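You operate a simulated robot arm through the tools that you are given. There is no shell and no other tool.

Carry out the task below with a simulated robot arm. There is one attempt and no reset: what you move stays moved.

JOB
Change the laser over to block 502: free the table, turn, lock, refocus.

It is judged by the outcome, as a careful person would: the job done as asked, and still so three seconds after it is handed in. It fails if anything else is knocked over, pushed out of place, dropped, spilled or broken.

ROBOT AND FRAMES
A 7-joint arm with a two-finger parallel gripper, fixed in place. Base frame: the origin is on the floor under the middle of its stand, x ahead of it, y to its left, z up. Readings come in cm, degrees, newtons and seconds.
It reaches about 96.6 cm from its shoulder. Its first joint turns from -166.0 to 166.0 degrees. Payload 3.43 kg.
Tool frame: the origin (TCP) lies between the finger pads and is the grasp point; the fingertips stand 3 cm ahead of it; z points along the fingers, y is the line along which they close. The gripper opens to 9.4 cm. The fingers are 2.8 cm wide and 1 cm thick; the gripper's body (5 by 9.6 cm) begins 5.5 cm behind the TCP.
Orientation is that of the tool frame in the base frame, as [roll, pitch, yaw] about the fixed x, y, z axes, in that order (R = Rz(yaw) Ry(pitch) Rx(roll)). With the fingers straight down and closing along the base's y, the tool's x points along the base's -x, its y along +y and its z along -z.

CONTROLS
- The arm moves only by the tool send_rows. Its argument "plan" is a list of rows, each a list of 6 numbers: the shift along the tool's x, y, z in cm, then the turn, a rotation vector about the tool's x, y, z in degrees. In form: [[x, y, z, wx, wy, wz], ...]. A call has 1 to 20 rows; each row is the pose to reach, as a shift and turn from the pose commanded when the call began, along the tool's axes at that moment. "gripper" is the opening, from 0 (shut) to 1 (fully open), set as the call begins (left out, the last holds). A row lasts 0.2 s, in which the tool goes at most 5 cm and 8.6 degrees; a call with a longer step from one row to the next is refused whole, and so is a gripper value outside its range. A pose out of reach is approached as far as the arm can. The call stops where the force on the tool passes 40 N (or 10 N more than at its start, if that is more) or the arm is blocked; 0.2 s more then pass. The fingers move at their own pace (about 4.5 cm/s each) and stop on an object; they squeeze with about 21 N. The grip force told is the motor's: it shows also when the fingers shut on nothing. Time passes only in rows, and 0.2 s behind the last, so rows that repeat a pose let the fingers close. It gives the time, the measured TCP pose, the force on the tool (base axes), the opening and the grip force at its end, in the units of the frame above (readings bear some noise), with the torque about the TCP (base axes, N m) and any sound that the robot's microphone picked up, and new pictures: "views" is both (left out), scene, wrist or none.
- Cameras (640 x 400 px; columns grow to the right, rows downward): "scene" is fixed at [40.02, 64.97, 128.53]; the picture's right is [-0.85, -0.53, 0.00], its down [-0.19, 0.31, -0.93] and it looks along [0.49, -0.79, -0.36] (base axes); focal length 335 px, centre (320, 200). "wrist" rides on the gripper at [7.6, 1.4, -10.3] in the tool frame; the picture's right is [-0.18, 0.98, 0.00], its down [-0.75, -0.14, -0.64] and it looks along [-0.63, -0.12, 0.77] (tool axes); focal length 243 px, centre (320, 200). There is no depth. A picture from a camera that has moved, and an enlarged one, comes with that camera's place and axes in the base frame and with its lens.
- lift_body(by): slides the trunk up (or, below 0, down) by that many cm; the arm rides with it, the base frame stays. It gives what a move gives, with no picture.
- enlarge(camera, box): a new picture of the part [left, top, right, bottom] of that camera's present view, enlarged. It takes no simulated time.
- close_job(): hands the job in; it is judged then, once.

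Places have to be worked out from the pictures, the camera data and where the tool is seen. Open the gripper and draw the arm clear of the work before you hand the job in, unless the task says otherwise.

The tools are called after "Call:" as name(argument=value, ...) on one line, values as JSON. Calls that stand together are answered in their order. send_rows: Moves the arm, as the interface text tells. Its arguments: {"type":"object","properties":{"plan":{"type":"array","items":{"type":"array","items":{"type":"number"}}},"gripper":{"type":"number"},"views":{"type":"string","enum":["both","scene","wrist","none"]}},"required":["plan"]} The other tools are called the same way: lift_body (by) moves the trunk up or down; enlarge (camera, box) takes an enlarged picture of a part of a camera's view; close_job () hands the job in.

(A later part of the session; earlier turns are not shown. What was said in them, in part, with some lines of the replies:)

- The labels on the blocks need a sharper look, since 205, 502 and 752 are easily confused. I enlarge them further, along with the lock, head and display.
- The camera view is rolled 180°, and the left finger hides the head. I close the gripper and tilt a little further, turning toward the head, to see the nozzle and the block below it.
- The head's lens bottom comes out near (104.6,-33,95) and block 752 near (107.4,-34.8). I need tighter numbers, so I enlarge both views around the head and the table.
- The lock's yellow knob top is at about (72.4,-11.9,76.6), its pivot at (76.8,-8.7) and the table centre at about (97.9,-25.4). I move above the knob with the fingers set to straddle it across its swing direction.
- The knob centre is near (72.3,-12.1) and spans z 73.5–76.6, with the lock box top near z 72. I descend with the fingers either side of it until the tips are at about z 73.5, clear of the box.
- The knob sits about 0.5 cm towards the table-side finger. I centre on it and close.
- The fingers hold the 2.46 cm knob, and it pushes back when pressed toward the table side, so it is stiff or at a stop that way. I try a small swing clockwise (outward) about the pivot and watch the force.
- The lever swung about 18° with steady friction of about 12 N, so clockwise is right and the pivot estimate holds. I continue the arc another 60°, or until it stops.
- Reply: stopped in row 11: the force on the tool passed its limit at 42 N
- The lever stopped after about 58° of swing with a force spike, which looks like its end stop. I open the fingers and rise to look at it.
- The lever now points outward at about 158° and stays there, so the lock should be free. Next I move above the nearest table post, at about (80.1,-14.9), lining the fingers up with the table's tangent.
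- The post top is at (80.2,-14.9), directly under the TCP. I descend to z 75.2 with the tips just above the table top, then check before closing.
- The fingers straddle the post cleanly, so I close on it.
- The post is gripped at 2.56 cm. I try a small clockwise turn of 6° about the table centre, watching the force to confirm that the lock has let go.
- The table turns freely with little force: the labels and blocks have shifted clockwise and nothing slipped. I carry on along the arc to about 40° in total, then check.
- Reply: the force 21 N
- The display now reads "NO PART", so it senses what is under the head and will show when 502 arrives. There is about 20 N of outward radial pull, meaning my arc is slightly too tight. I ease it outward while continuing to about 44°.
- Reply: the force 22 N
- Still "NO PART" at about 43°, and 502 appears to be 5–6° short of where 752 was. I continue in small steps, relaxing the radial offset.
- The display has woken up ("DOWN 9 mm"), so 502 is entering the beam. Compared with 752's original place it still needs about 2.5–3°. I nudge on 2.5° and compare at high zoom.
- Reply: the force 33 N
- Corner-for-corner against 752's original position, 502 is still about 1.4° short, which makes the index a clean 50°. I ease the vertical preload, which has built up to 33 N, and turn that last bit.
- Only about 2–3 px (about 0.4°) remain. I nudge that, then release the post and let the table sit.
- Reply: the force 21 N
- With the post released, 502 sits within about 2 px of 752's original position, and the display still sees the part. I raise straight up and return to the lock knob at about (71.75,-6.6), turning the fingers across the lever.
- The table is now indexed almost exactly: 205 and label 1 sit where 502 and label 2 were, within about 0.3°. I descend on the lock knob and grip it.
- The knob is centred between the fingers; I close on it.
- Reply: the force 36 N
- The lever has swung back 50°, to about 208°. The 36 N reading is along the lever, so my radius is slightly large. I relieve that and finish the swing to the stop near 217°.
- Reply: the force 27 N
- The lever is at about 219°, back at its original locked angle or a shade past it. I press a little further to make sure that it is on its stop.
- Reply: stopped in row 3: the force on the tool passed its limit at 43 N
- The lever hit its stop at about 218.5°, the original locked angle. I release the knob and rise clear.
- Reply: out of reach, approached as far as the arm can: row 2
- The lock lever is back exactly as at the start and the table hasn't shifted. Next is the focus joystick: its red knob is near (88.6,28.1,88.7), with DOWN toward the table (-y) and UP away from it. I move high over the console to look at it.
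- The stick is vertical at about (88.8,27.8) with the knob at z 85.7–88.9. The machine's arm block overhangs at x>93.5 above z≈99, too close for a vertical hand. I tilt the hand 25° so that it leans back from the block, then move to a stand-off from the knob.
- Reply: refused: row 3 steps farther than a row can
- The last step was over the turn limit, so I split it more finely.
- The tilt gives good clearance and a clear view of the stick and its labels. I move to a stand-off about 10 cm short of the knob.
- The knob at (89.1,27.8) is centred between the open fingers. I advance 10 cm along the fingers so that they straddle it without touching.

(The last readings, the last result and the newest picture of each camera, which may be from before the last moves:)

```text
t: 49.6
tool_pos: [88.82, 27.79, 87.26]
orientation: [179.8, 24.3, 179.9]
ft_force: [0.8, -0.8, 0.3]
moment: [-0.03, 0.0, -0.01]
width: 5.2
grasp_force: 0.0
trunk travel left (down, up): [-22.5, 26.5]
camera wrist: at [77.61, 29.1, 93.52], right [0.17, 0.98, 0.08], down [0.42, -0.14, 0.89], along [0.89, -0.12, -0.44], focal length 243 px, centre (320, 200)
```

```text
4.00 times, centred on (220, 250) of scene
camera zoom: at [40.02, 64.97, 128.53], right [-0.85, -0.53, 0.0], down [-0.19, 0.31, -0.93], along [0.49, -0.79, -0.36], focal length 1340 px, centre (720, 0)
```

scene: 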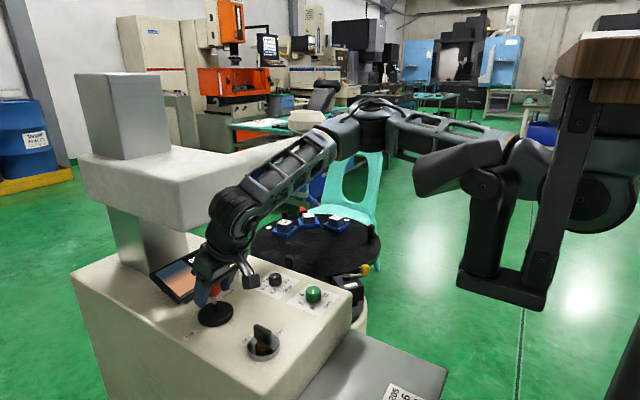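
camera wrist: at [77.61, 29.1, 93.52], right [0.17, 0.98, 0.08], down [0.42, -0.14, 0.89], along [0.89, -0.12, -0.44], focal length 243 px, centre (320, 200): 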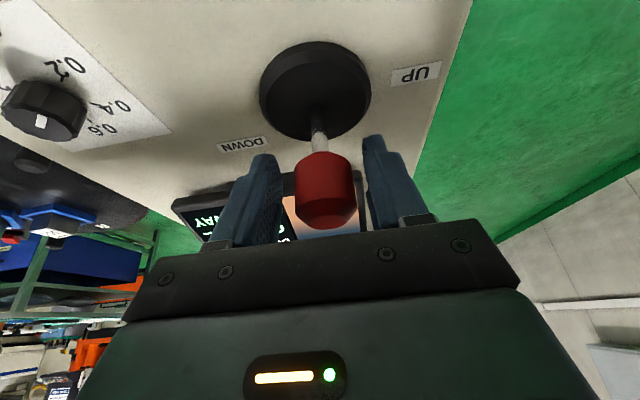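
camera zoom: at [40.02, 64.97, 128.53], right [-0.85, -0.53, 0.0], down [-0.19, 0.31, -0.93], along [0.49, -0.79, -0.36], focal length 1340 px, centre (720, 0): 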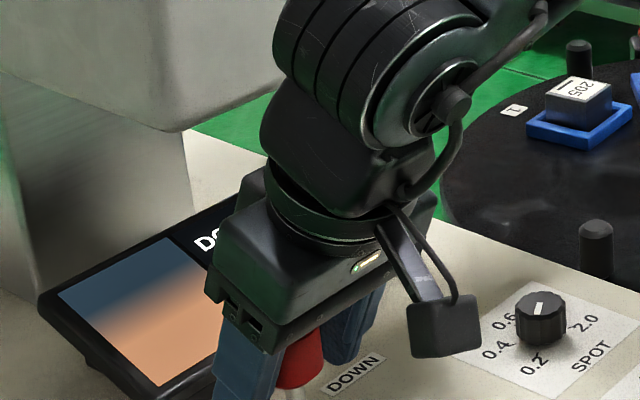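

The fingers straddle the red knob with about 1 cm of slack each side. The label on the table side reads DOWN, which is the way the display asks for. I give a short push of about 0.7 cm past contact, return to centre and see what it does.

Call:
send_rows(plan=[[0, -0.6, 0, 0, 0, 0], [0, -1.2, 0, 0, 0, 0], [0, -1.7, 0, 0, 0, 0], [0, -1.7, 0, 0, 0, 0]], views="both")

Call:
enlarge(camera="scene", box=[140, 200, 300, 300])

Call:
send_rows(plan=[[0, 0.8, 0, 0, 0, 0], [0, 1.7, 0, 0, 0, 0], [0, 1.7, 0, 0, 0, 0]], views="both")

Call:
enlarge(camera="scene", box=[140, 200, 300, 300])

```text
t: 50.6
tool_pos: [88.78, 26.07, 87.31]
orientation: [179.7, 24.3, 179.9]
ft_force: [-0.9, 1.2, -0.5]
moment: [0.04, 0.0, 0.02]
width: 5.25
grasp_force: 0.9
trunk travel left (down, up): [-22.5, 26.5]
camera wrist: at [77.62, 27.44, 93.56], right [0.17, 0.98, 0.08], down [0.42, -0.14, 0.89], along [0.89, -0.12, -0.44], focal length 243 px, centre (320, 200)
```

scene: 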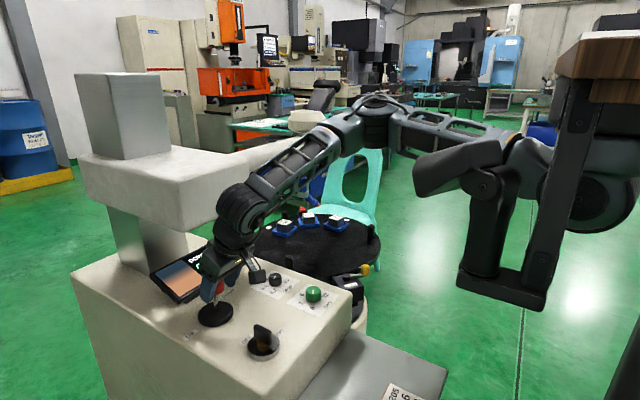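
wrist: 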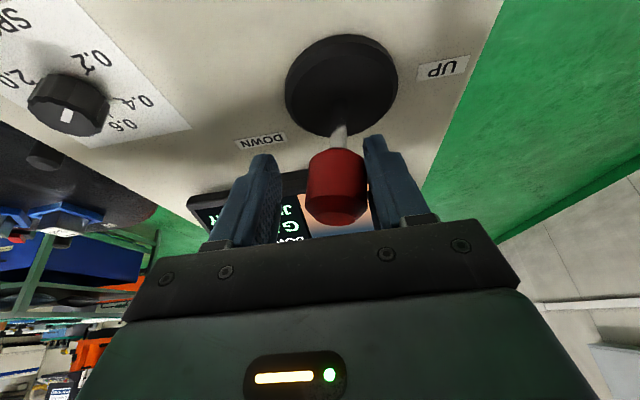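

```text
4.00 times, centred on (220, 250) of scene
camera zoom: at [40.02, 64.97, 128.53], right [-0.85, -0.53, 0.0], down [-0.19, 0.31, -0.93], along [0.49, -0.79, -0.36], focal length 1340 px, centre (720, 0)
```

zoom: 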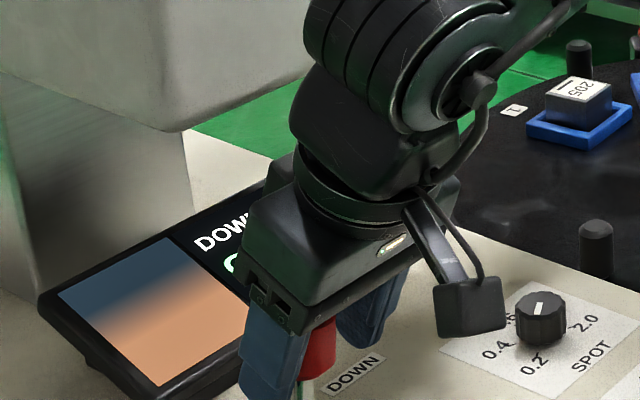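

```text
t: 51.4
tool_pos: [88.9, 27.88, 87.37]
orientation: [179.9, 24.3, 179.9]
ft_force: [-0.3, 0.0, -0.6]
moment: [-0.01, -0.02, -0.02]
width: 5.15
grasp_force: 0.2
trunk travel left (down, up): [-22.5, 26.5]
camera wrist: at [77.67, 29.22, 93.66], right [0.17, 0.98, 0.08], down [0.42, -0.14, 0.89], along [0.89, -0.12, -0.44], focal length 243 px, centre (320, 200)
```

scene: 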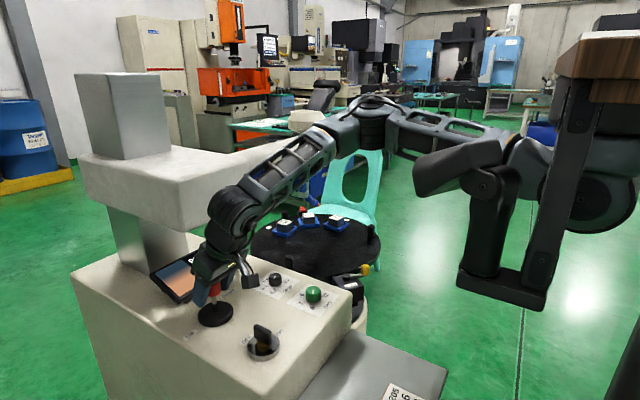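
wrist: 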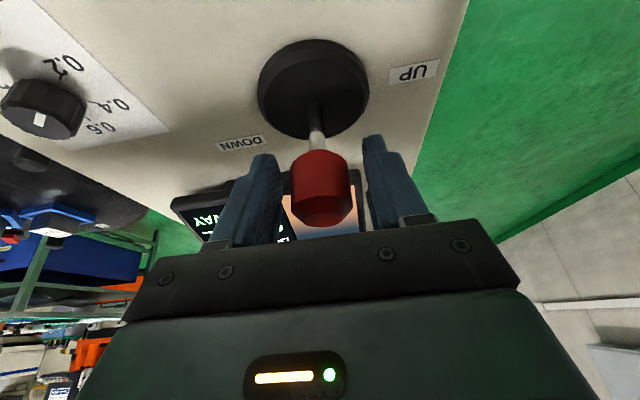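

```text
4.00 times, centred on (220, 250) of scene
camera zoom: at [40.02, 64.97, 128.53], right [-0.85, -0.53, 0.0], down [-0.19, 0.31, -0.93], along [0.49, -0.79, -0.36], focal length 1340 px, centre (720, 0)
```

zoom: 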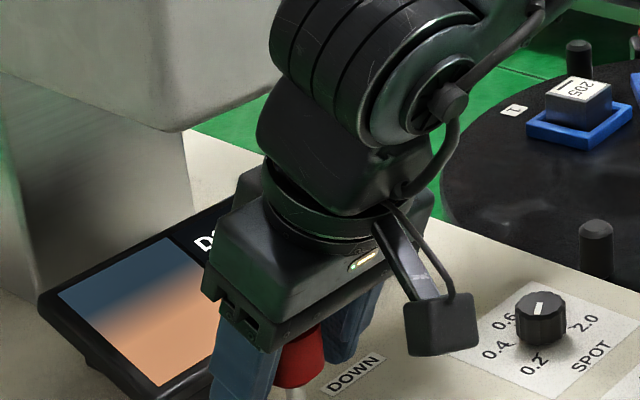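

The stick moved easily and came back. I look closely at the display pane and at the stick's rest position.

Call:
enlarge(camera="scene", box=[146, 250, 210, 305])

Call:
enlarge(camera="wrist", box=[180, 60, 460, 235])

```text
7.27 times, centred on (178, 278) of scene
camera zoom: at [40.02, 64.97, 128.53], right [-0.85, -0.53, 0.0], down [-0.19, 0.31, -0.93], along [0.49, -0.79, -0.36], focal length 2436 px, centre (1353, -364)
```

zoom: 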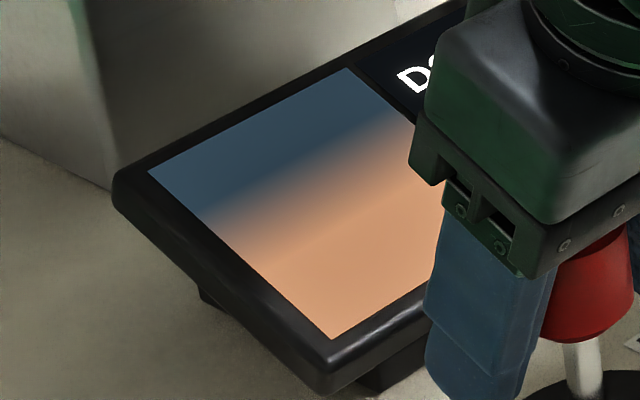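

```text
2.29 times, centred on (320, 148) of wrist
camera zoom: at [77.67, 29.22, 93.66], right [0.17, 0.98, 0.08], down [0.42, -0.14, 0.89], along [0.89, -0.12, -0.44], focal length 555 px, centre (320, 320)
```

zoom: 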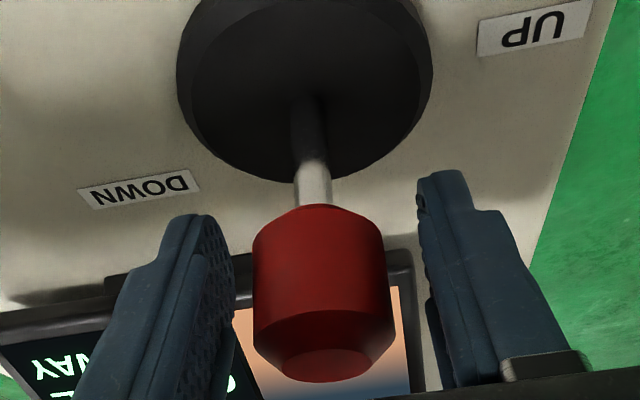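

I need the number on the display, which the hand is hiding. I back off 10 cm along the fingers, then sidestep so that the display shows between opened fingers.

Call:
send_rows(plan=[[0, 0, -2.5, 0, 0, 0], [0, 0, -5, 0, 0, 0], [0, 0, -7.5, 0, 0, 0], [0, 0, -10, 0, 0, 0], [0, -2, -11, 0, 0, 0], [0, -4, -11, 0, 0, 0], [0, -4, -11, 0, 0, 0]], views="wrist")

Call:
send_rows(plan=[[0, 0, 0, 0, 0, 0], [0, 0, 0, 0, 0, 0]], gripper=1, views="both")

Call:
enlarge(camera="wrist", box=[220, 100, 420, 225])

```text
t: 53.0
tool_pos: [84.27, 24.02, 97.28]
orientation: [179.9, 24.3, 179.8]
ft_force: [0.1, -0.4, 0.5]
moment: [0.0, -0.01, 0.0]
width: 5.18
grasp_force: 0.0
trunk travel left (down, up): [-22.5, 26.5]
camera wrist: at [73.11, 25.28, 103.53], right [0.17, 0.98, 0.08], down [0.42, -0.14, 0.89], along [0.89, -0.12, -0.44], focal length 243 px, centre (320, 200)
```

wrist: 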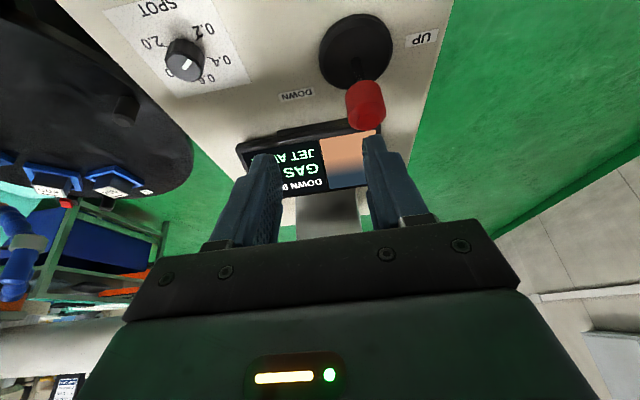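

```text
t: 53.6
tool_pos: [84.37, 24.03, 97.26]
orientation: [179.8, 24.4, 179.9]
ft_force: [0.6, 1.4, -0.4]
moment: [-0.01, 0.01, 0.03]
width: 9.41
grasp_force: 0.0
trunk travel left (down, up): [-22.5, 26.5]
camera wrist: at [73.13, 25.28, 103.53], right [0.17, 0.98, 0.08], down [0.42, -0.14, 0.89], along [0.89, -0.12, -0.44], focal length 243 px, centre (320, 200)
```

scene: 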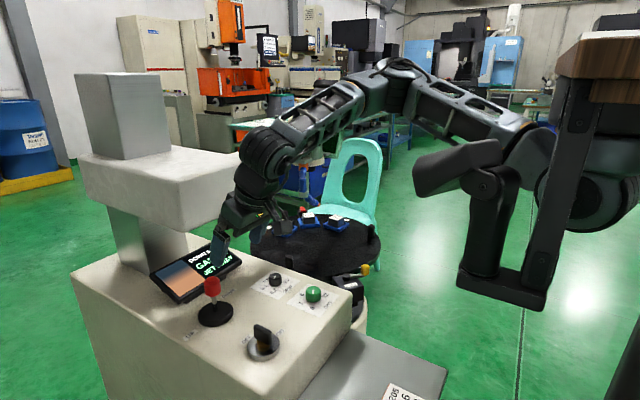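
wrist: 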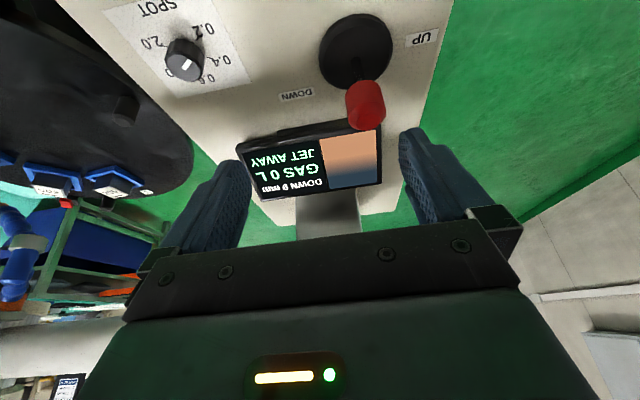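

```text
3.20 times, centred on (320, 162) of wrist
camera zoom: at [73.13, 25.28, 103.53], right [0.17, 0.98, 0.08], down [0.42, -0.14, 0.89], along [0.89, -0.12, -0.44], focal length 776 px, centre (320, 320)
```

zoom: 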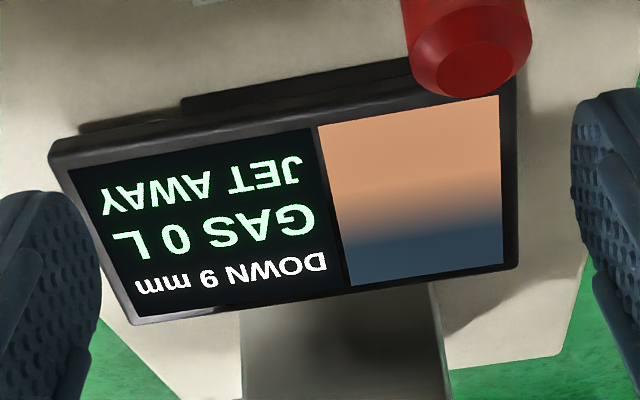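

The display is readable (upside down); I enlarge the digit to tell 6 from 9.

Call:
enlarge(camera="wrist", box=[254, 172, 334, 202])

Call:
enlarge(camera="scene", box=[180, 235, 244, 285])

```text
8.00 times, centred on (294, 187) of wrist
camera zoom: at [73.13, 25.28, 103.53], right [0.17, 0.98, 0.08], down [0.42, -0.14, 0.89], along [0.89, -0.12, -0.44], focal length 1941 px, centre (528, 304)
```

zoom: 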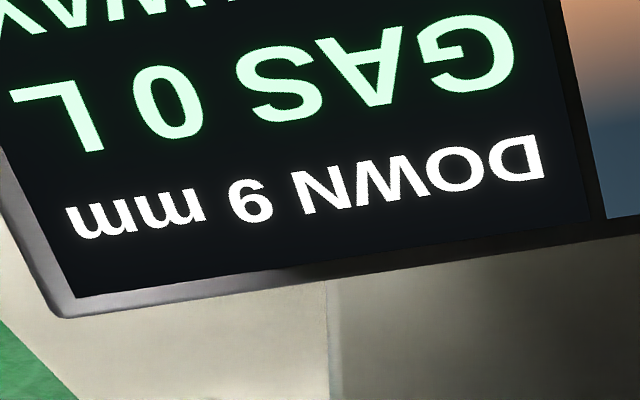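

```text
8.00 times, centred on (212, 260) of scene
camera zoom: at [40.02, 64.97, 128.53], right [-0.85, -0.53, 0.0], down [-0.19, 0.31, -0.93], along [0.49, -0.79, -0.36], focal length 2680 px, centre (1184, -280)
```

zoom: 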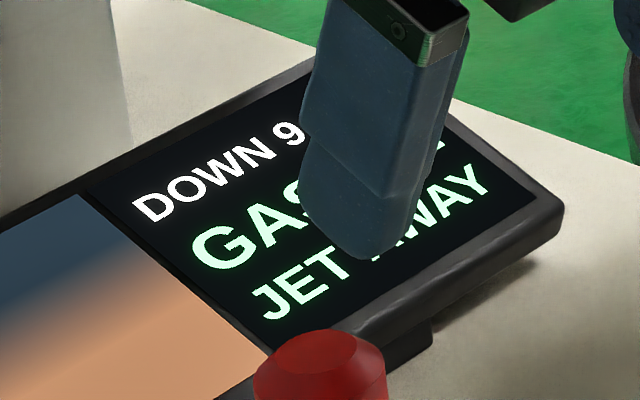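

It still reads DOWN 9, so that push was inside the stick's dead zone. I go back to straddle the knob and push farther, holding for a moment.

Call:
send_rows(plan=[[0, 2, 0, 0, 0, 0], [0, 4, 0, 0, 0, 0], [0, 4, 0, 0, 0, 0], [0, 4, 2.5, 0, 0, 0], [0, 4, 5, 0, 0, 0], [0, 4, 7.5, 0, 0, 0], [0, 4, 10, 0, 0, 0], [0, 4, 11, 0, 0, 0], [0, 4, 11, 0, 0, 0]], gripper=0.55, views="none")

Call:
send_rows(plan=[[0, -0.8, 0, 0, 0, 0], [0, -1.6, 0, 0, 0, 0], [0, -2.4, 0, 0, 0, 0], [0, -2.4, 0, 0, 0, 0], [0, -2.4, 0, 0, 0, 0]], views="both")

Call:
enlarge(camera="scene", box=[140, 200, 300, 300])

Call:
enlarge(camera="wrist", box=[180, 60, 460, 235])

```text
t: 55.6
tool_pos: [88.86, 27.74, 87.36]
orientation: [179.8, 24.3, 179.9]
ft_force: [0.4, -0.9, -0.6]
moment: [0.06, 0.01, -0.03]
width: 5.19
grasp_force: 0.1
trunk travel left (down, up): [-22.5, 26.5]
```

```text
t: 56.8
tool_pos: [88.78, 25.46, 87.4]
orientation: [179.9, 24.3, 179.9]
ft_force: [-1.2, 2.4, -0.2]
moment: [0.02, -0.01, 0.04]
width: 5.34
grasp_force: 1.3
trunk travel left (down, up): [-22.5, 26.5]
camera wrist: at [77.62, 26.72, 93.65], right [0.17, 0.98, 0.08], down [0.42, -0.14, 0.89], along [0.89, -0.12, -0.44], focal length 243 px, centre (320, 200)
```

scene: 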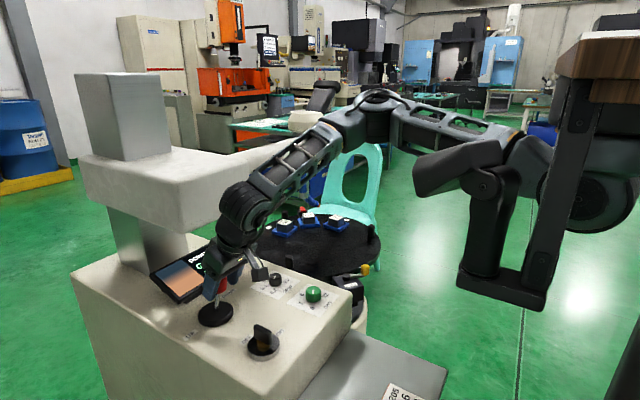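
wrist: 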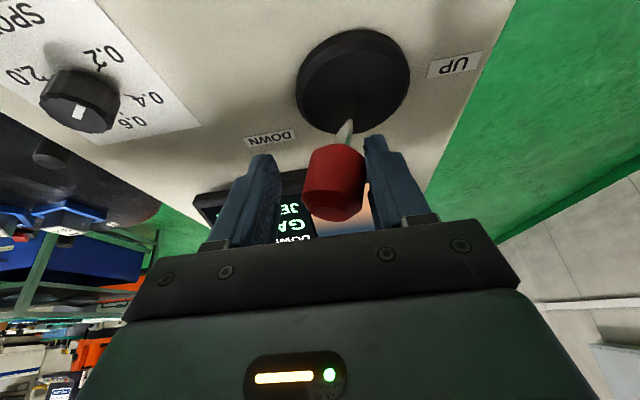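

```text
4.00 times, centred on (220, 250) of scene
camera zoom: at [40.02, 64.97, 128.53], right [-0.85, -0.53, 0.0], down [-0.19, 0.31, -0.93], along [0.49, -0.79, -0.36], focal length 1340 px, centre (720, 0)
```

zoom: 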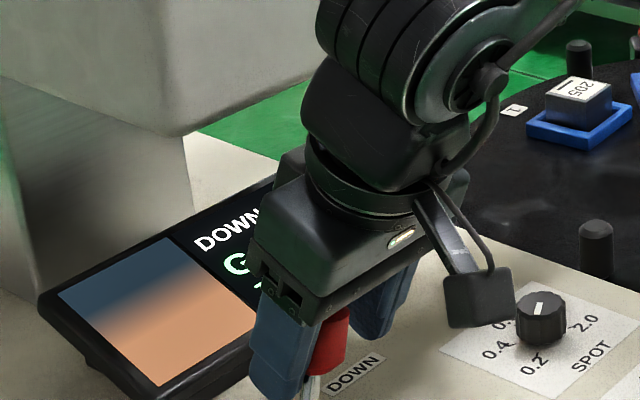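

```text
2.29 times, centred on (320, 148) of wrist
camera zoom: at [77.62, 26.72, 93.65], right [0.17, 0.98, 0.08], down [0.42, -0.14, 0.89], along [0.89, -0.12, -0.44], focal length 555 px, centre (320, 320)
```

zoom: 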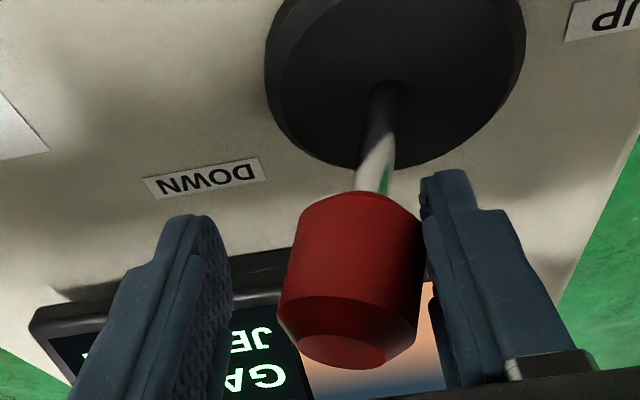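

The stick is leaning about 8° with only 2–3 N of resistance. I push it further toward its full throw and hold for a second.

Call:
send_rows(plan=[[0, -0.5, 0, 0, 0, 0], [0, -1.0, 0, 0, 0, 0], [0, -1.0, 0, 0, 0, 0], [0, -1.0, 0, 0, 0, 0], [0, -1.0, 0, 0, 0, 0]], views="both")

Call:
enlarge(camera="scene", box=[140, 200, 300, 300])

Call:
enlarge(camera="wrist", box=[180, 60, 460, 235])

```text
t: 58.0
tool_pos: [88.73, 24.4, 87.42]
orientation: [179.7, 24.4, 179.9]
ft_force: [2.4, 11.0, 1.0]
moment: [0.16, -0.06, -0.04]
width: 5.76
grasp_force: 5.2
trunk travel left (down, up): [-22.5, 26.5]
camera wrist: at [77.59, 25.78, 93.7], right [0.17, 0.98, 0.08], down [0.42, -0.14, 0.89], along [0.89, -0.12, -0.44], focal length 243 px, centre (320, 200)
```

scene: 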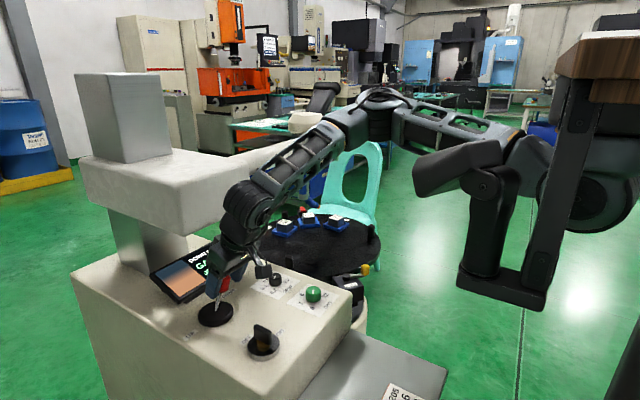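
wrist: 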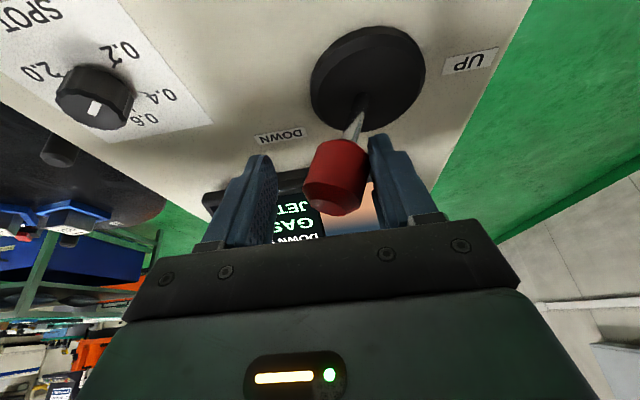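

```text
4.00 times, centred on (220, 250) of scene
camera zoom: at [40.02, 64.97, 128.53], right [-0.85, -0.53, 0.0], down [-0.19, 0.31, -0.93], along [0.49, -0.79, -0.36], focal length 1340 px, centre (720, 0)
```

zoom: 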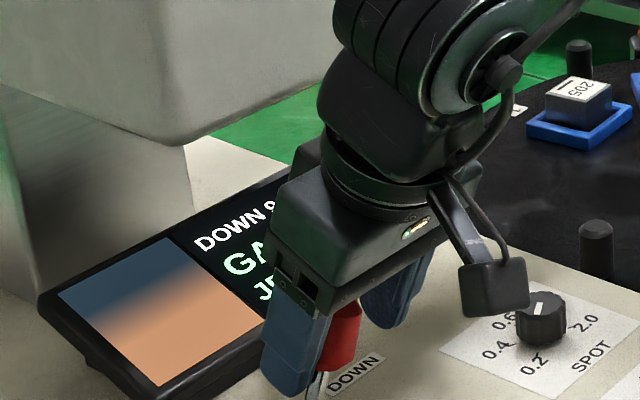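

```text
2.29 times, centred on (320, 148) of wrist
camera zoom: at [77.59, 25.78, 93.7], right [0.17, 0.98, 0.08], down [0.42, -0.14, 0.89], along [0.89, -0.12, -0.44], focal length 555 px, centre (320, 320)
```

zoom: 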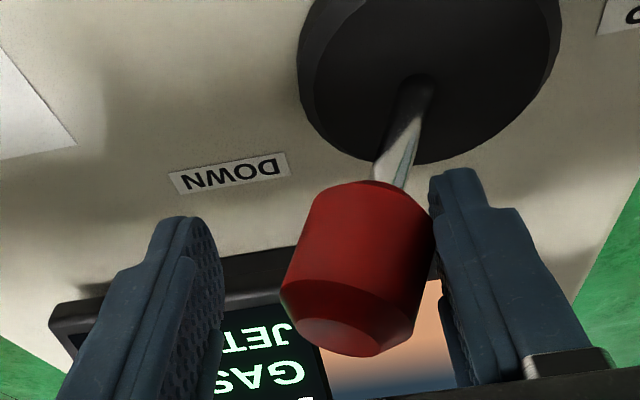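

The stick is at or near its stop (11 N), and the number just shows past the hand, so I enlarge it.

Call:
enlarge(camera="scene", box=[180, 235, 228, 275])

Call:
enlarge(camera="wrist", box=[260, 190, 340, 245])

```text
10.00 times, centred on (204, 255) of scene
camera zoom: at [40.02, 64.97, 128.53], right [-0.85, -0.53, 0.0], down [-0.19, 0.31, -0.93], along [0.49, -0.79, -0.36], focal length 3350 px, centre (1480, -350)
```

zoom: 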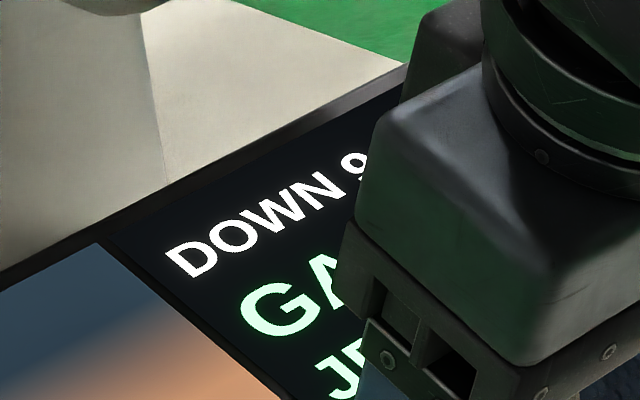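

```text
7.27 times, centred on (300, 218) of wrist
camera zoom: at [77.59, 25.78, 93.7], right [0.17, 0.98, 0.08], down [0.42, -0.14, 0.89], along [0.89, -0.12, -0.44], focal length 1764 px, centre (466, 73)
```

zoom: 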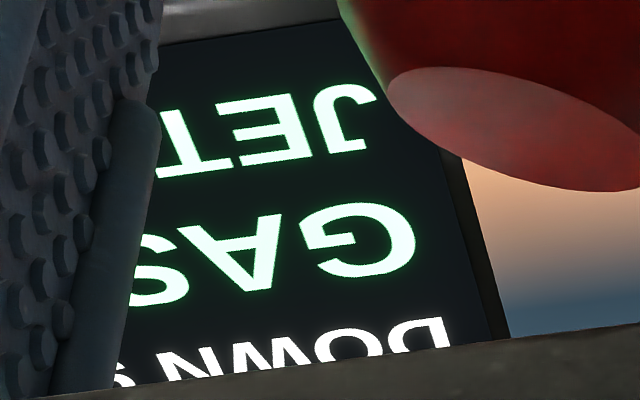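

It still shows 9 with the stick well over. I hold it there another second to see whether it jogs slowly.

Call:
send_rows(plan=[[0, 0, 0, 0, 0, 0], [0, 0, 0, 0, 0, 0], [0, 0, 0, 0, 0, 0], [0, 0, 0, 0, 0, 0]], views="scene")

Call:
enlarge(camera="scene", box=[180, 235, 228, 275])

Call:
enlarge(camera="scene", box=[140, 260, 220, 310])

Call:
enlarge(camera="scene", box=[230, 310, 294, 360])

```text
t: 59.0
tool_pos: [88.72, 24.43, 87.44]
orientation: [179.7, 24.3, 179.9]
ft_force: [1.0, 11.1, 3.5]
moment: [0.25, -0.03, 0.0]
width: 5.8
grasp_force: 5.7
trunk travel left (down, up): [-22.5, 26.5]
```

scene: 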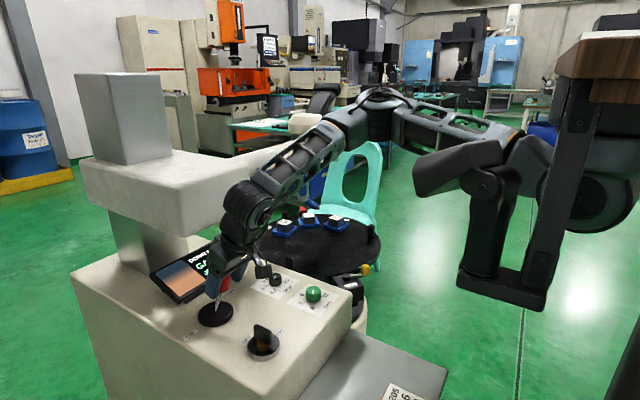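

```text
10.00 times, centred on (204, 255) of scene
camera zoom: at [40.02, 64.97, 128.53], right [-0.85, -0.53, 0.0], down [-0.19, 0.31, -0.93], along [0.49, -0.79, -0.36], focal length 3350 px, centre (1480, -350)
```

zoom: 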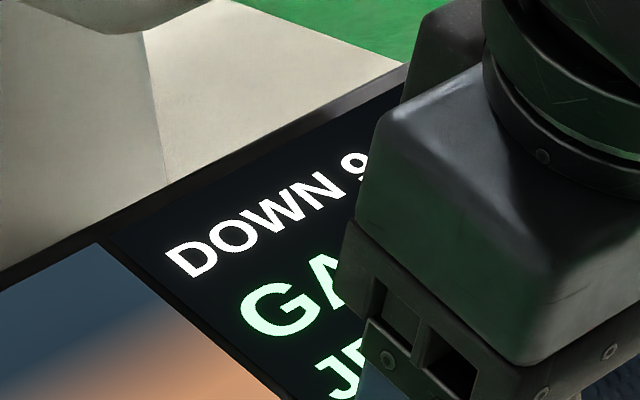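

```text
8.00 times, centred on (180, 285) of scene
camera zoom: at [40.02, 64.97, 128.53], right [-0.85, -0.53, 0.0], down [-0.19, 0.31, -0.93], along [0.49, -0.79, -0.36], focal length 2680 px, centre (1440, -480)
```

zoom: 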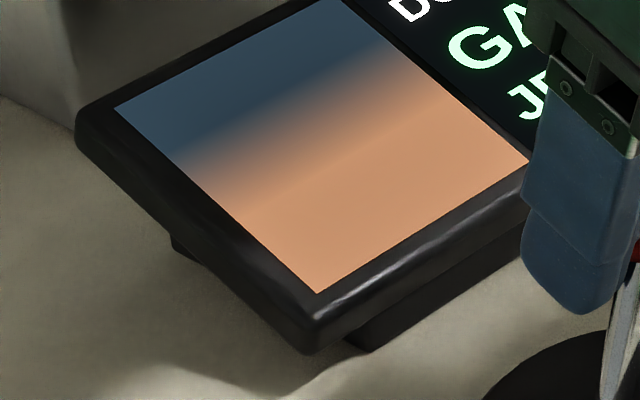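

```text
8.00 times, centred on (262, 335) of scene
camera zoom: at [40.02, 64.97, 128.53], right [-0.85, -0.53, 0.0], down [-0.19, 0.31, -0.93], along [0.49, -0.79, -0.36], focal length 2680 px, centre (784, -880)
```

zoom: 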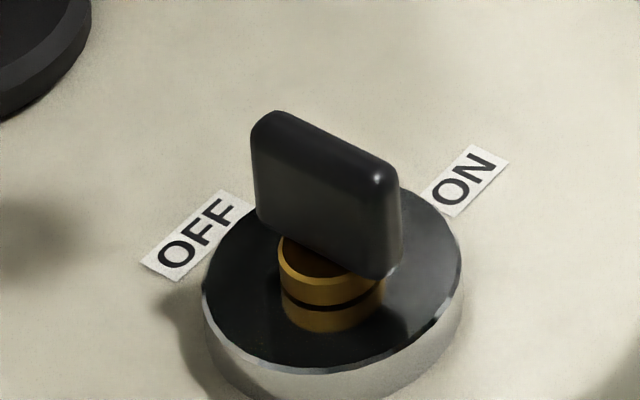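

Still 9. The finger was giving way (the opening crept to 5.8 cm), so the stick may not have reached its switch point. I open the gripper fully so that the finger sits on its own stop and pushes rigidly; this also uncovers the display.

Call:
send_rows(plan=[[0, 0, 0, 0, 0, 0], [0, 0, 0, 0, 0, 0], [0, 0, 0, 0, 0, 0], [0, 0, 0, 0, 0, 0]], gripper=1, views="none")

Call:
send_rows(plan=[[0, -0.5, 0, 0, 0, 0], [0, -1.0, 0, 0, 0, 0], [0, -1.5, 0, 0, 0, 0], [0, -2.0, 0, 0, 0, 0], [0, -2.0, 0, 0, 0, 0]], views="both")

Call:
enlarge(camera="scene", box=[140, 220, 268, 320])

Call:
enlarge(camera="wrist", box=[180, 60, 460, 235])

```text
t: 60.0
tool_pos: [88.78, 24.32, 87.41]
orientation: [179.8, 24.3, 179.8]
ft_force: [-0.3, -0.3, 0.6]
moment: [0.01, 0.01, 0.03]
width: 9.42
grasp_force: 0.2
trunk travel left (down, up): [-22.5, 26.5]
```

```text
t: 61.2
tool_pos: [88.66, 22.68, 87.33]
orientation: [179.6, 24.2, -180.0]
ft_force: [-1.3, 18.2, -2.3]
moment: [0.09, -0.01, 0.06]
width: 9.41
grasp_force: 0.3
trunk travel left (down, up): [-22.5, 26.5]
camera wrist: at [77.61, 23.92, 93.64], right [0.17, 0.98, 0.08], down [0.42, -0.14, 0.89], along [0.89, -0.11, -0.44], focal length 243 px, centre (320, 200)
```

scene: 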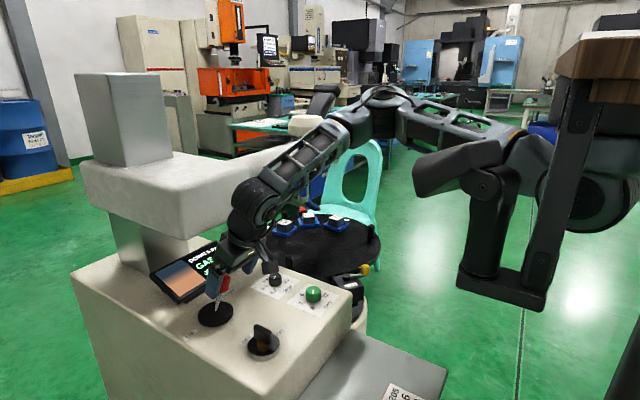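
wrist: 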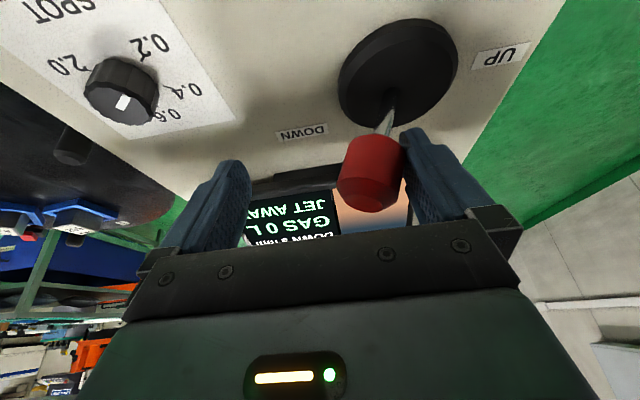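

```text
4.00 times, centred on (204, 270) of scene
camera zoom: at [40.02, 64.97, 128.53], right [-0.85, -0.53, 0.0], down [-0.19, 0.31, -0.93], along [0.49, -0.79, -0.36], focal length 1340 px, centre (784, -80)
```

zoom: 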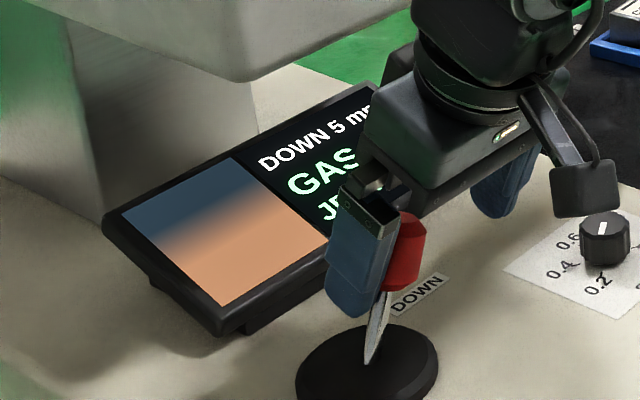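

```text
2.29 times, centred on (320, 148) of wrist
camera zoom: at [77.61, 23.92, 93.64], right [0.17, 0.98, 0.08], down [0.42, -0.14, 0.89], along [0.89, -0.11, -0.44], focal length 555 px, centre (320, 320)
```

zoom: 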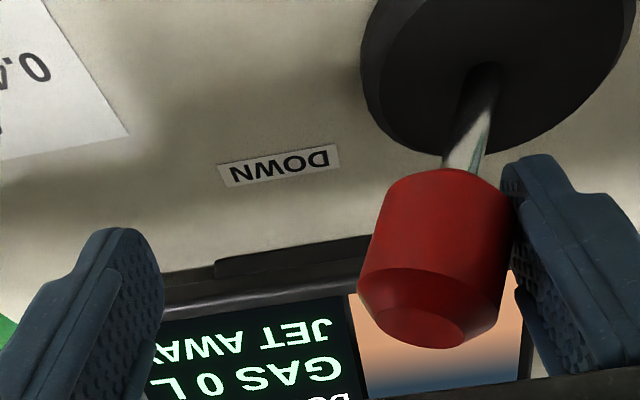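

That worked: the head is jogging and the display went from 9 to "DOWN 5 mm". I release the stick quickly and read where it settles.

Call:
send_rows(plan=[[0, 1.8, 0, 0, 0, 0]], views="scene")

Call:
enlarge(camera="scene", box=[140, 220, 268, 320])

Call:
enlarge(camera="wrist", box=[220, 170, 360, 245])

```text
t: 61.6
tool_pos: [88.84, 23.82, 87.36]
orientation: [-180.0, 24.4, 179.9]
ft_force: [0.6, 1.3, 0.2]
moment: [0.01, 0.01, 0.0]
width: 9.41
grasp_force: 0.1
trunk travel left (down, up): [-22.5, 26.5]
```

scene: 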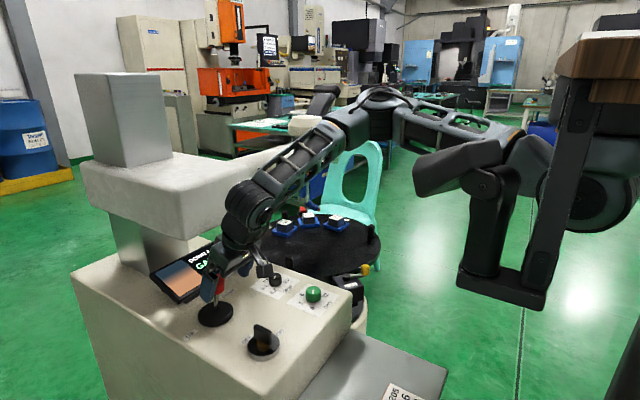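

```text
4.00 times, centred on (204, 270) of scene
camera zoom: at [40.02, 64.97, 128.53], right [-0.85, -0.53, 0.0], down [-0.19, 0.31, -0.93], along [0.49, -0.79, -0.36], focal length 1340 px, centre (784, -80)
```

zoom: 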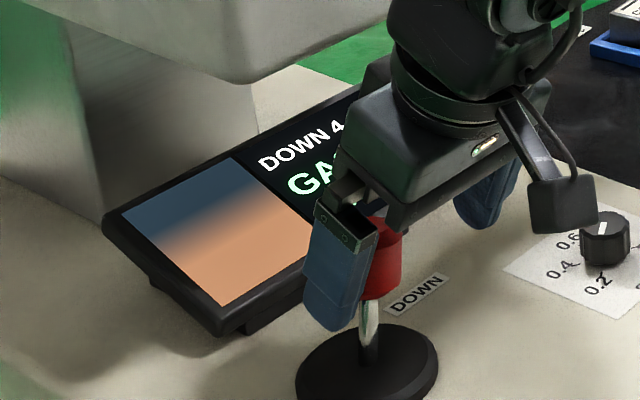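

```text
4.57 times, centred on (290, 208) of wrist
camera zoom: at [77.72, 25.32, 93.56], right [0.17, 0.98, 0.08], down [0.42, -0.14, 0.9], along [0.89, -0.12, -0.44], focal length 1109 px, centre (457, 166)
```

zoom: 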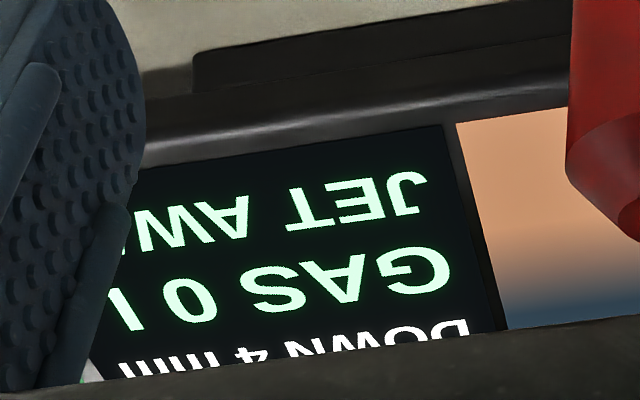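

Now it reads "DOWN 4", so it jogs at roughly 6–8 mm/s past about 15° of lean. I give a shorter pulse with the release inside the same move, aiming for 2–3 mm.

Call:
send_rows(plan=[[0, -0.6, 0, 0, 0, 0], [0, -1.2, 0, 0, 0, 0], [0, -1.8, 0, 0, 0, 0], [0, -0.8, 0, 0, 0, 0], [0, 0, 0, 0, 0, 0]], views="both")

Call:
enlarge(camera="scene", box=[140, 220, 268, 320])

Call:
enlarge(camera="wrist", box=[220, 170, 360, 245])

```text
t: 62.8
tool_pos: [88.77, 24.01, 87.45]
orientation: [179.9, 24.3, 179.9]
ft_force: [1.2, 0.5, -0.7]
moment: [0.01, 0.0, 0.0]
width: 9.39
grasp_force: 0.0
trunk travel left (down, up): [-22.5, 26.5]
camera wrist: at [77.59, 25.46, 93.65], right [0.17, 0.98, 0.08], down [0.42, -0.14, 0.89], along [0.89, -0.12, -0.44], focal length 243 px, centre (320, 200)
```

scene: 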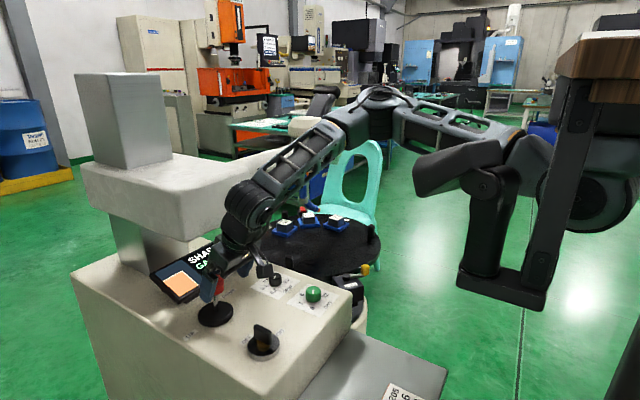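
wrist: 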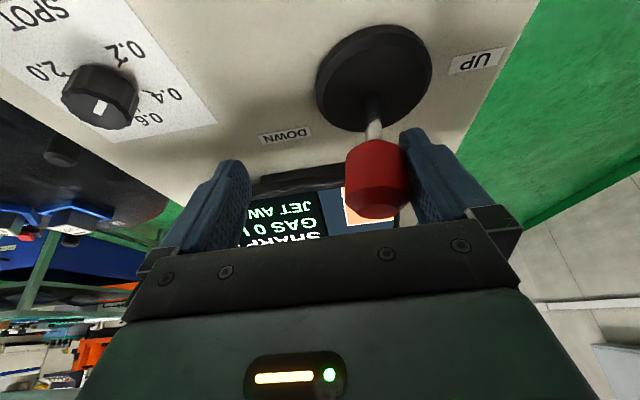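

```text
4.00 times, centred on (204, 270) of scene
camera zoom: at [40.02, 64.97, 128.53], right [-0.85, -0.53, 0.0], down [-0.19, 0.31, -0.93], along [0.49, -0.79, -0.36], focal length 1340 px, centre (784, -80)
```

zoom: 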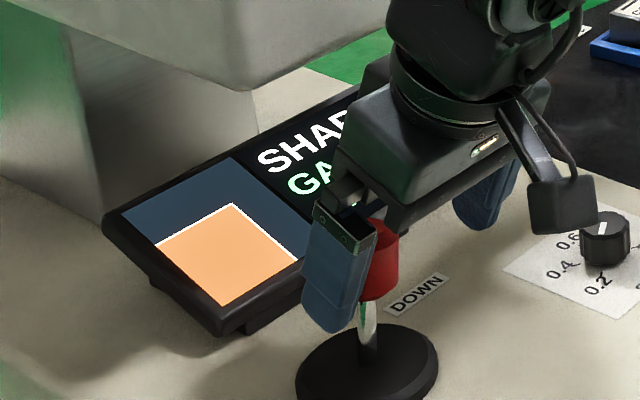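

```text
4.57 times, centred on (290, 208) of wrist
camera zoom: at [77.59, 25.46, 93.65], right [0.17, 0.98, 0.08], down [0.42, -0.14, 0.89], along [0.89, -0.12, -0.44], focal length 1109 px, centre (457, 166)
```

zoom: 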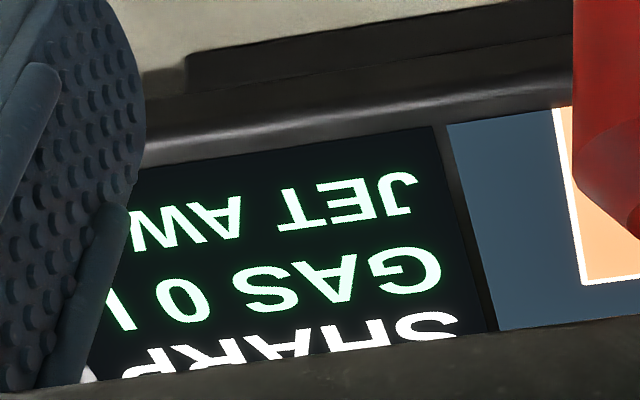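

The display reads "SHARP" with a crisp image, so focus is reached. I centre the fingers around the stick so that it stands free, then back straight out.

Call:
send_rows(plan=[[0, 0.8, 0, 0, 0, 0], [0, 1.6, 0, 0, 0, 0], [0, 2.4, 0, 0, 0, 0], [0, 3.3, 0, 0, 0, 0], [0, 3.3, 0, 0, 0, 0]], views="wrist")

Call:
enlarge(camera="wrist", box=[180, 60, 460, 235])

```text
t: 64.0
tool_pos: [88.73, 27.58, 87.26]
orientation: [179.8, 24.3, 180.0]
ft_force: [0.2, 0.5, 0.3]
moment: [-0.03, -0.02, 0.01]
width: 9.4
grasp_force: 0.1
trunk travel left (down, up): [-22.5, 26.5]
camera wrist: at [77.59, 28.89, 93.52], right [0.17, 0.98, 0.08], down [0.42, -0.14, 0.89], along [0.89, -0.12, -0.44], focal length 243 px, centre (320, 200)
```

wrist: 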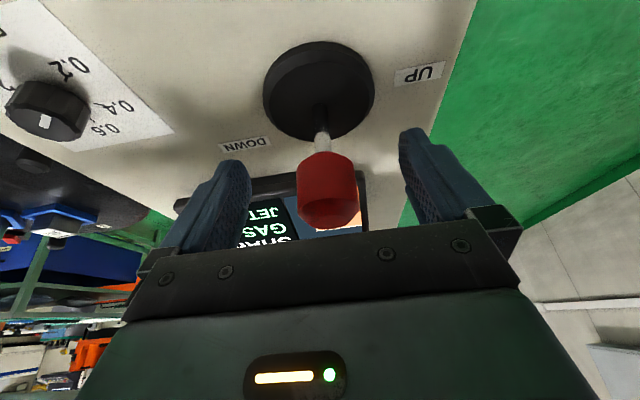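

```text
2.29 times, centred on (320, 148) of wrist
camera zoom: at [77.59, 28.89, 93.52], right [0.17, 0.98, 0.08], down [0.42, -0.14, 0.89], along [0.89, -0.12, -0.44], focal length 555 px, centre (320, 320)
```

zoom: 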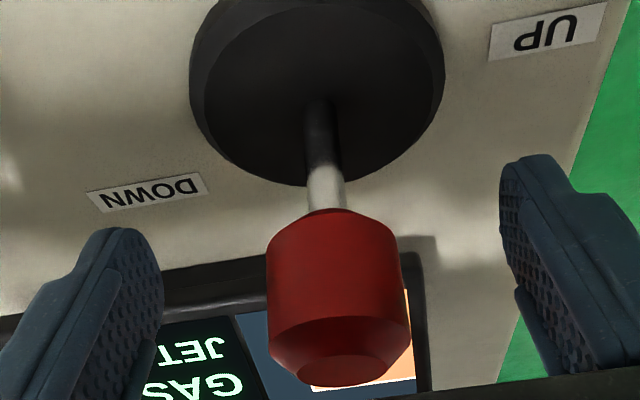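

The stick stands upright and untouched between the fingers. I back out along the finger direction.

Call:
send_rows(plan=[[0, 0, -2.5, 0, 0, 0], [0, 0, -5, 0, 0, 0], [0, 0, -8, 0, 0, 0], [0, 0, -11, 0, 0, 0], [2, 0, -14, 0, 0, 0], [4, 0, -17, 0, 0, 0], [4, 0, -17, 0, 0, 0]], views="both")

Call:
enlarge(camera="wrist", box=[200, 60, 400, 200])

```text
t: 65.6
tool_pos: [78.1, 27.52, 101.21]
orientation: [179.9, 24.4, 179.9]
ft_force: [0.7, -0.9, -0.8]
moment: [0.02, 0.04, -0.01]
width: 9.37
grasp_force: 0.1
trunk travel left (down, up): [-22.5, 26.5]
camera wrist: at [66.89, 28.86, 107.33], right [0.17, 0.98, 0.08], down [0.42, -0.14, 0.89], along [0.89, -0.12, -0.44], focal length 243 px, centre (320, 200)
```

scene: 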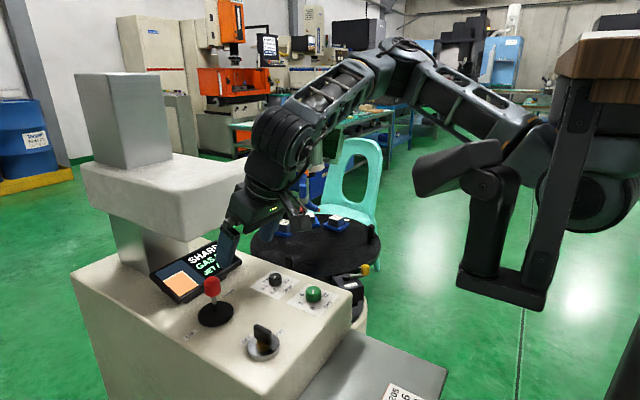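
wrist: 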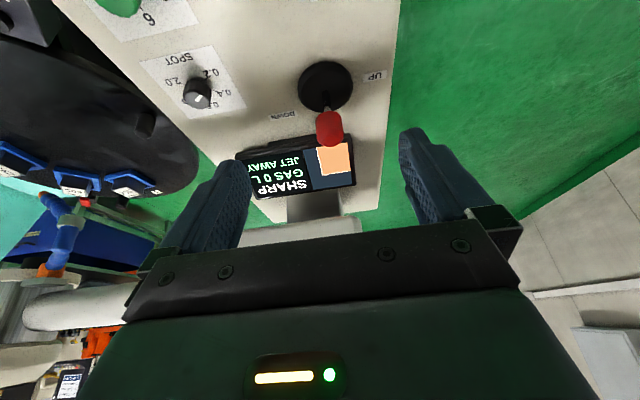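

```text
2.86 times, centred on (300, 130) of wrist
camera zoom: at [66.89, 28.86, 107.33], right [0.17, 0.98, 0.08], down [0.42, -0.14, 0.89], along [0.89, -0.12, -0.44], focal length 693 px, centre (377, 400)
```

zoom: 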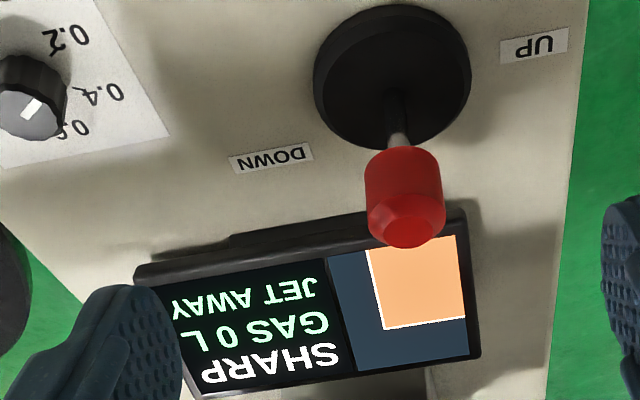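

Focus holds at SHARP with the stick at rest. I draw the arm up and back, clear of the console, to a parked pose like the starting one, and take a final look.

Call:
send_rows(plan=[[1.1, 0, -3, 0, 4, 0], [2.2, -2, -6, 0, 8, 0], [3.4, -5, -9, 0, 12, 0], [4.5, -8.5, -12, 0, 16, 0], [5.6, -12, -14, 0, 20, 0], [6.8, -16, -16, 0, 24.4, 0], [6.8, -20, -16, 0, 24.4, 0], [6.8, -24, -16, 0, 24.4, 0], [6.8, -28, -16, 0, 24.4, 0], [6.8, -28, -16, 0, 24.4, 0]], views="both")

Call:
enlarge(camera="scene", box=[240, 190, 400, 290])

Call:
enlarge(camera="scene", box=[140, 230, 380, 380])

Call:
enlarge(camera="scene", box=[264, 206, 328, 246])

```text
t: 67.8
tool_pos: [64.97, -0.45, 112.68]
orientation: [179.8, -0.1, -180.0]
ft_force: [-0.6, -0.1, -0.1]
moment: [0.01, -0.02, 0.01]
width: 9.39
grasp_force: 0.1
trunk travel left (down, up): [-22.5, 26.5]
camera wrist: at [57.43, 0.88, 123.0], right [0.18, 0.98, 0.0], down [0.76, -0.14, 0.64], along [0.63, -0.12, -0.77], focal length 243 px, centre (320, 200)
```

scene: 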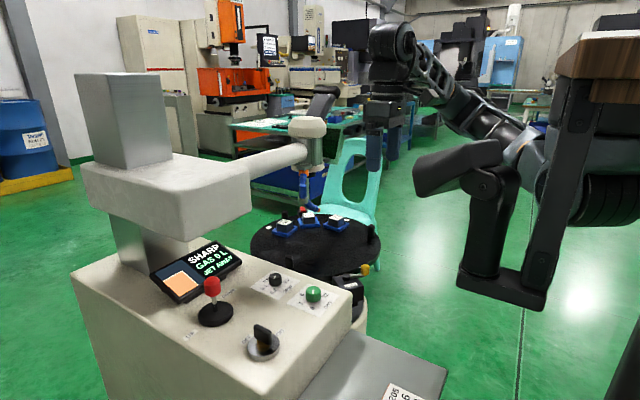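
wrist: 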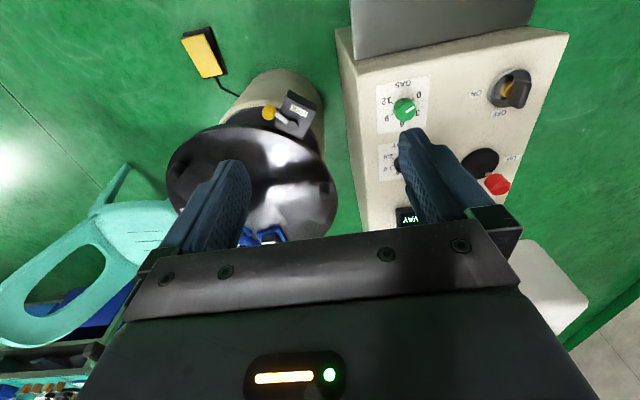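

```text
4.00 times, centred on (320, 240) of scene
camera zoom: at [40.02, 64.97, 128.53], right [-0.85, -0.53, 0.0], down [-0.19, 0.31, -0.93], along [0.49, -0.79, -0.36], focal length 1340 px, centre (320, 40)
```

zoom: 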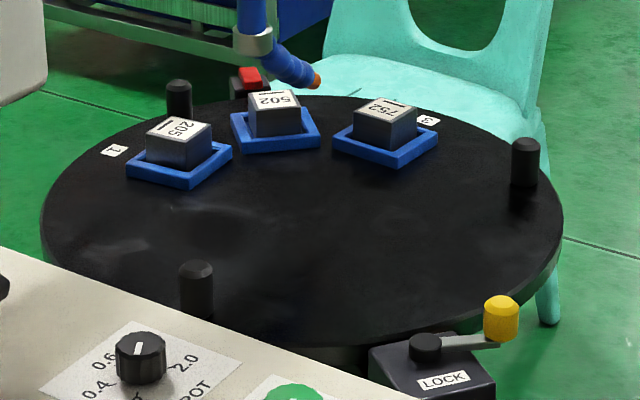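

```text
2.67 times, centred on (260, 305) of scene
camera zoom: at [40.02, 64.97, 128.53], right [-0.85, -0.53, 0.0], down [-0.19, 0.31, -0.93], along [0.49, -0.79, -0.36], focal length 893 px, centre (480, -80)
```

zoom: 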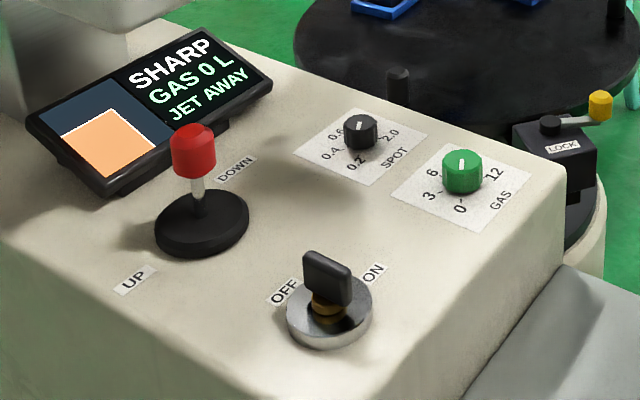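

```text
10.00 times, centred on (296, 226) of scene
camera zoom: at [40.02, 64.97, 128.53], right [-0.85, -0.53, 0.0], down [-0.19, 0.31, -0.93], along [0.49, -0.79, -0.36], focal length 3350 px, centre (560, -60)
```

zoom: 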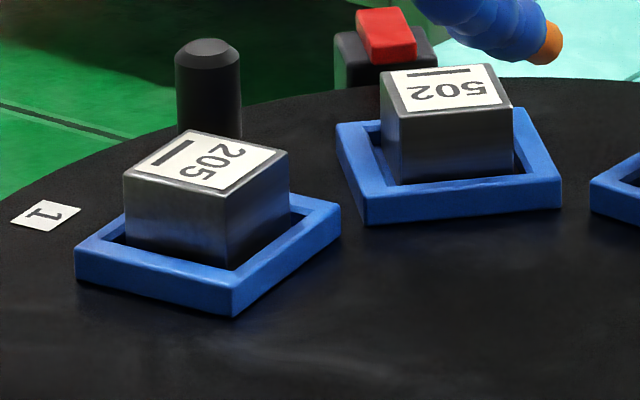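

Everything checks out. Block 502 is under the head where 752 was, within about 0.3°. The lock lever is back at its original locked stop, and the display reads SHARP. The gas, spot and key settings, the jet and the other blocks are as they were. The gripper is open and the arm is clear, so I hand the job in.

Call:
close_job()

```text
The job is handed in.
```

The laser is changed over to block 502, and I've handed the job in.

- **Table freed and turned:** I swung the lock lever to its open stop and turned the table about 50° clockwise. Block 502 now sits where 752 was, within about 0.3° judging from the camera.
- **Locked:** I swung the lever back until it hit its stop, which is the same angle it started at. I didn't push on the table afterwards to confirm that the lock holds.
- **Refocused:** I jogged the head down until the display changed from "DOWN 9 mm" to "SHARP". It still read SHARP after I let go of the stick and backed the arm away.

I left the gas, spot, key and jet settings alone, so the display still shows "GAS 0 L" and "JET AWAY". Nothing was knocked over or moved out of place, and the arm is parked clear with the gripper open.
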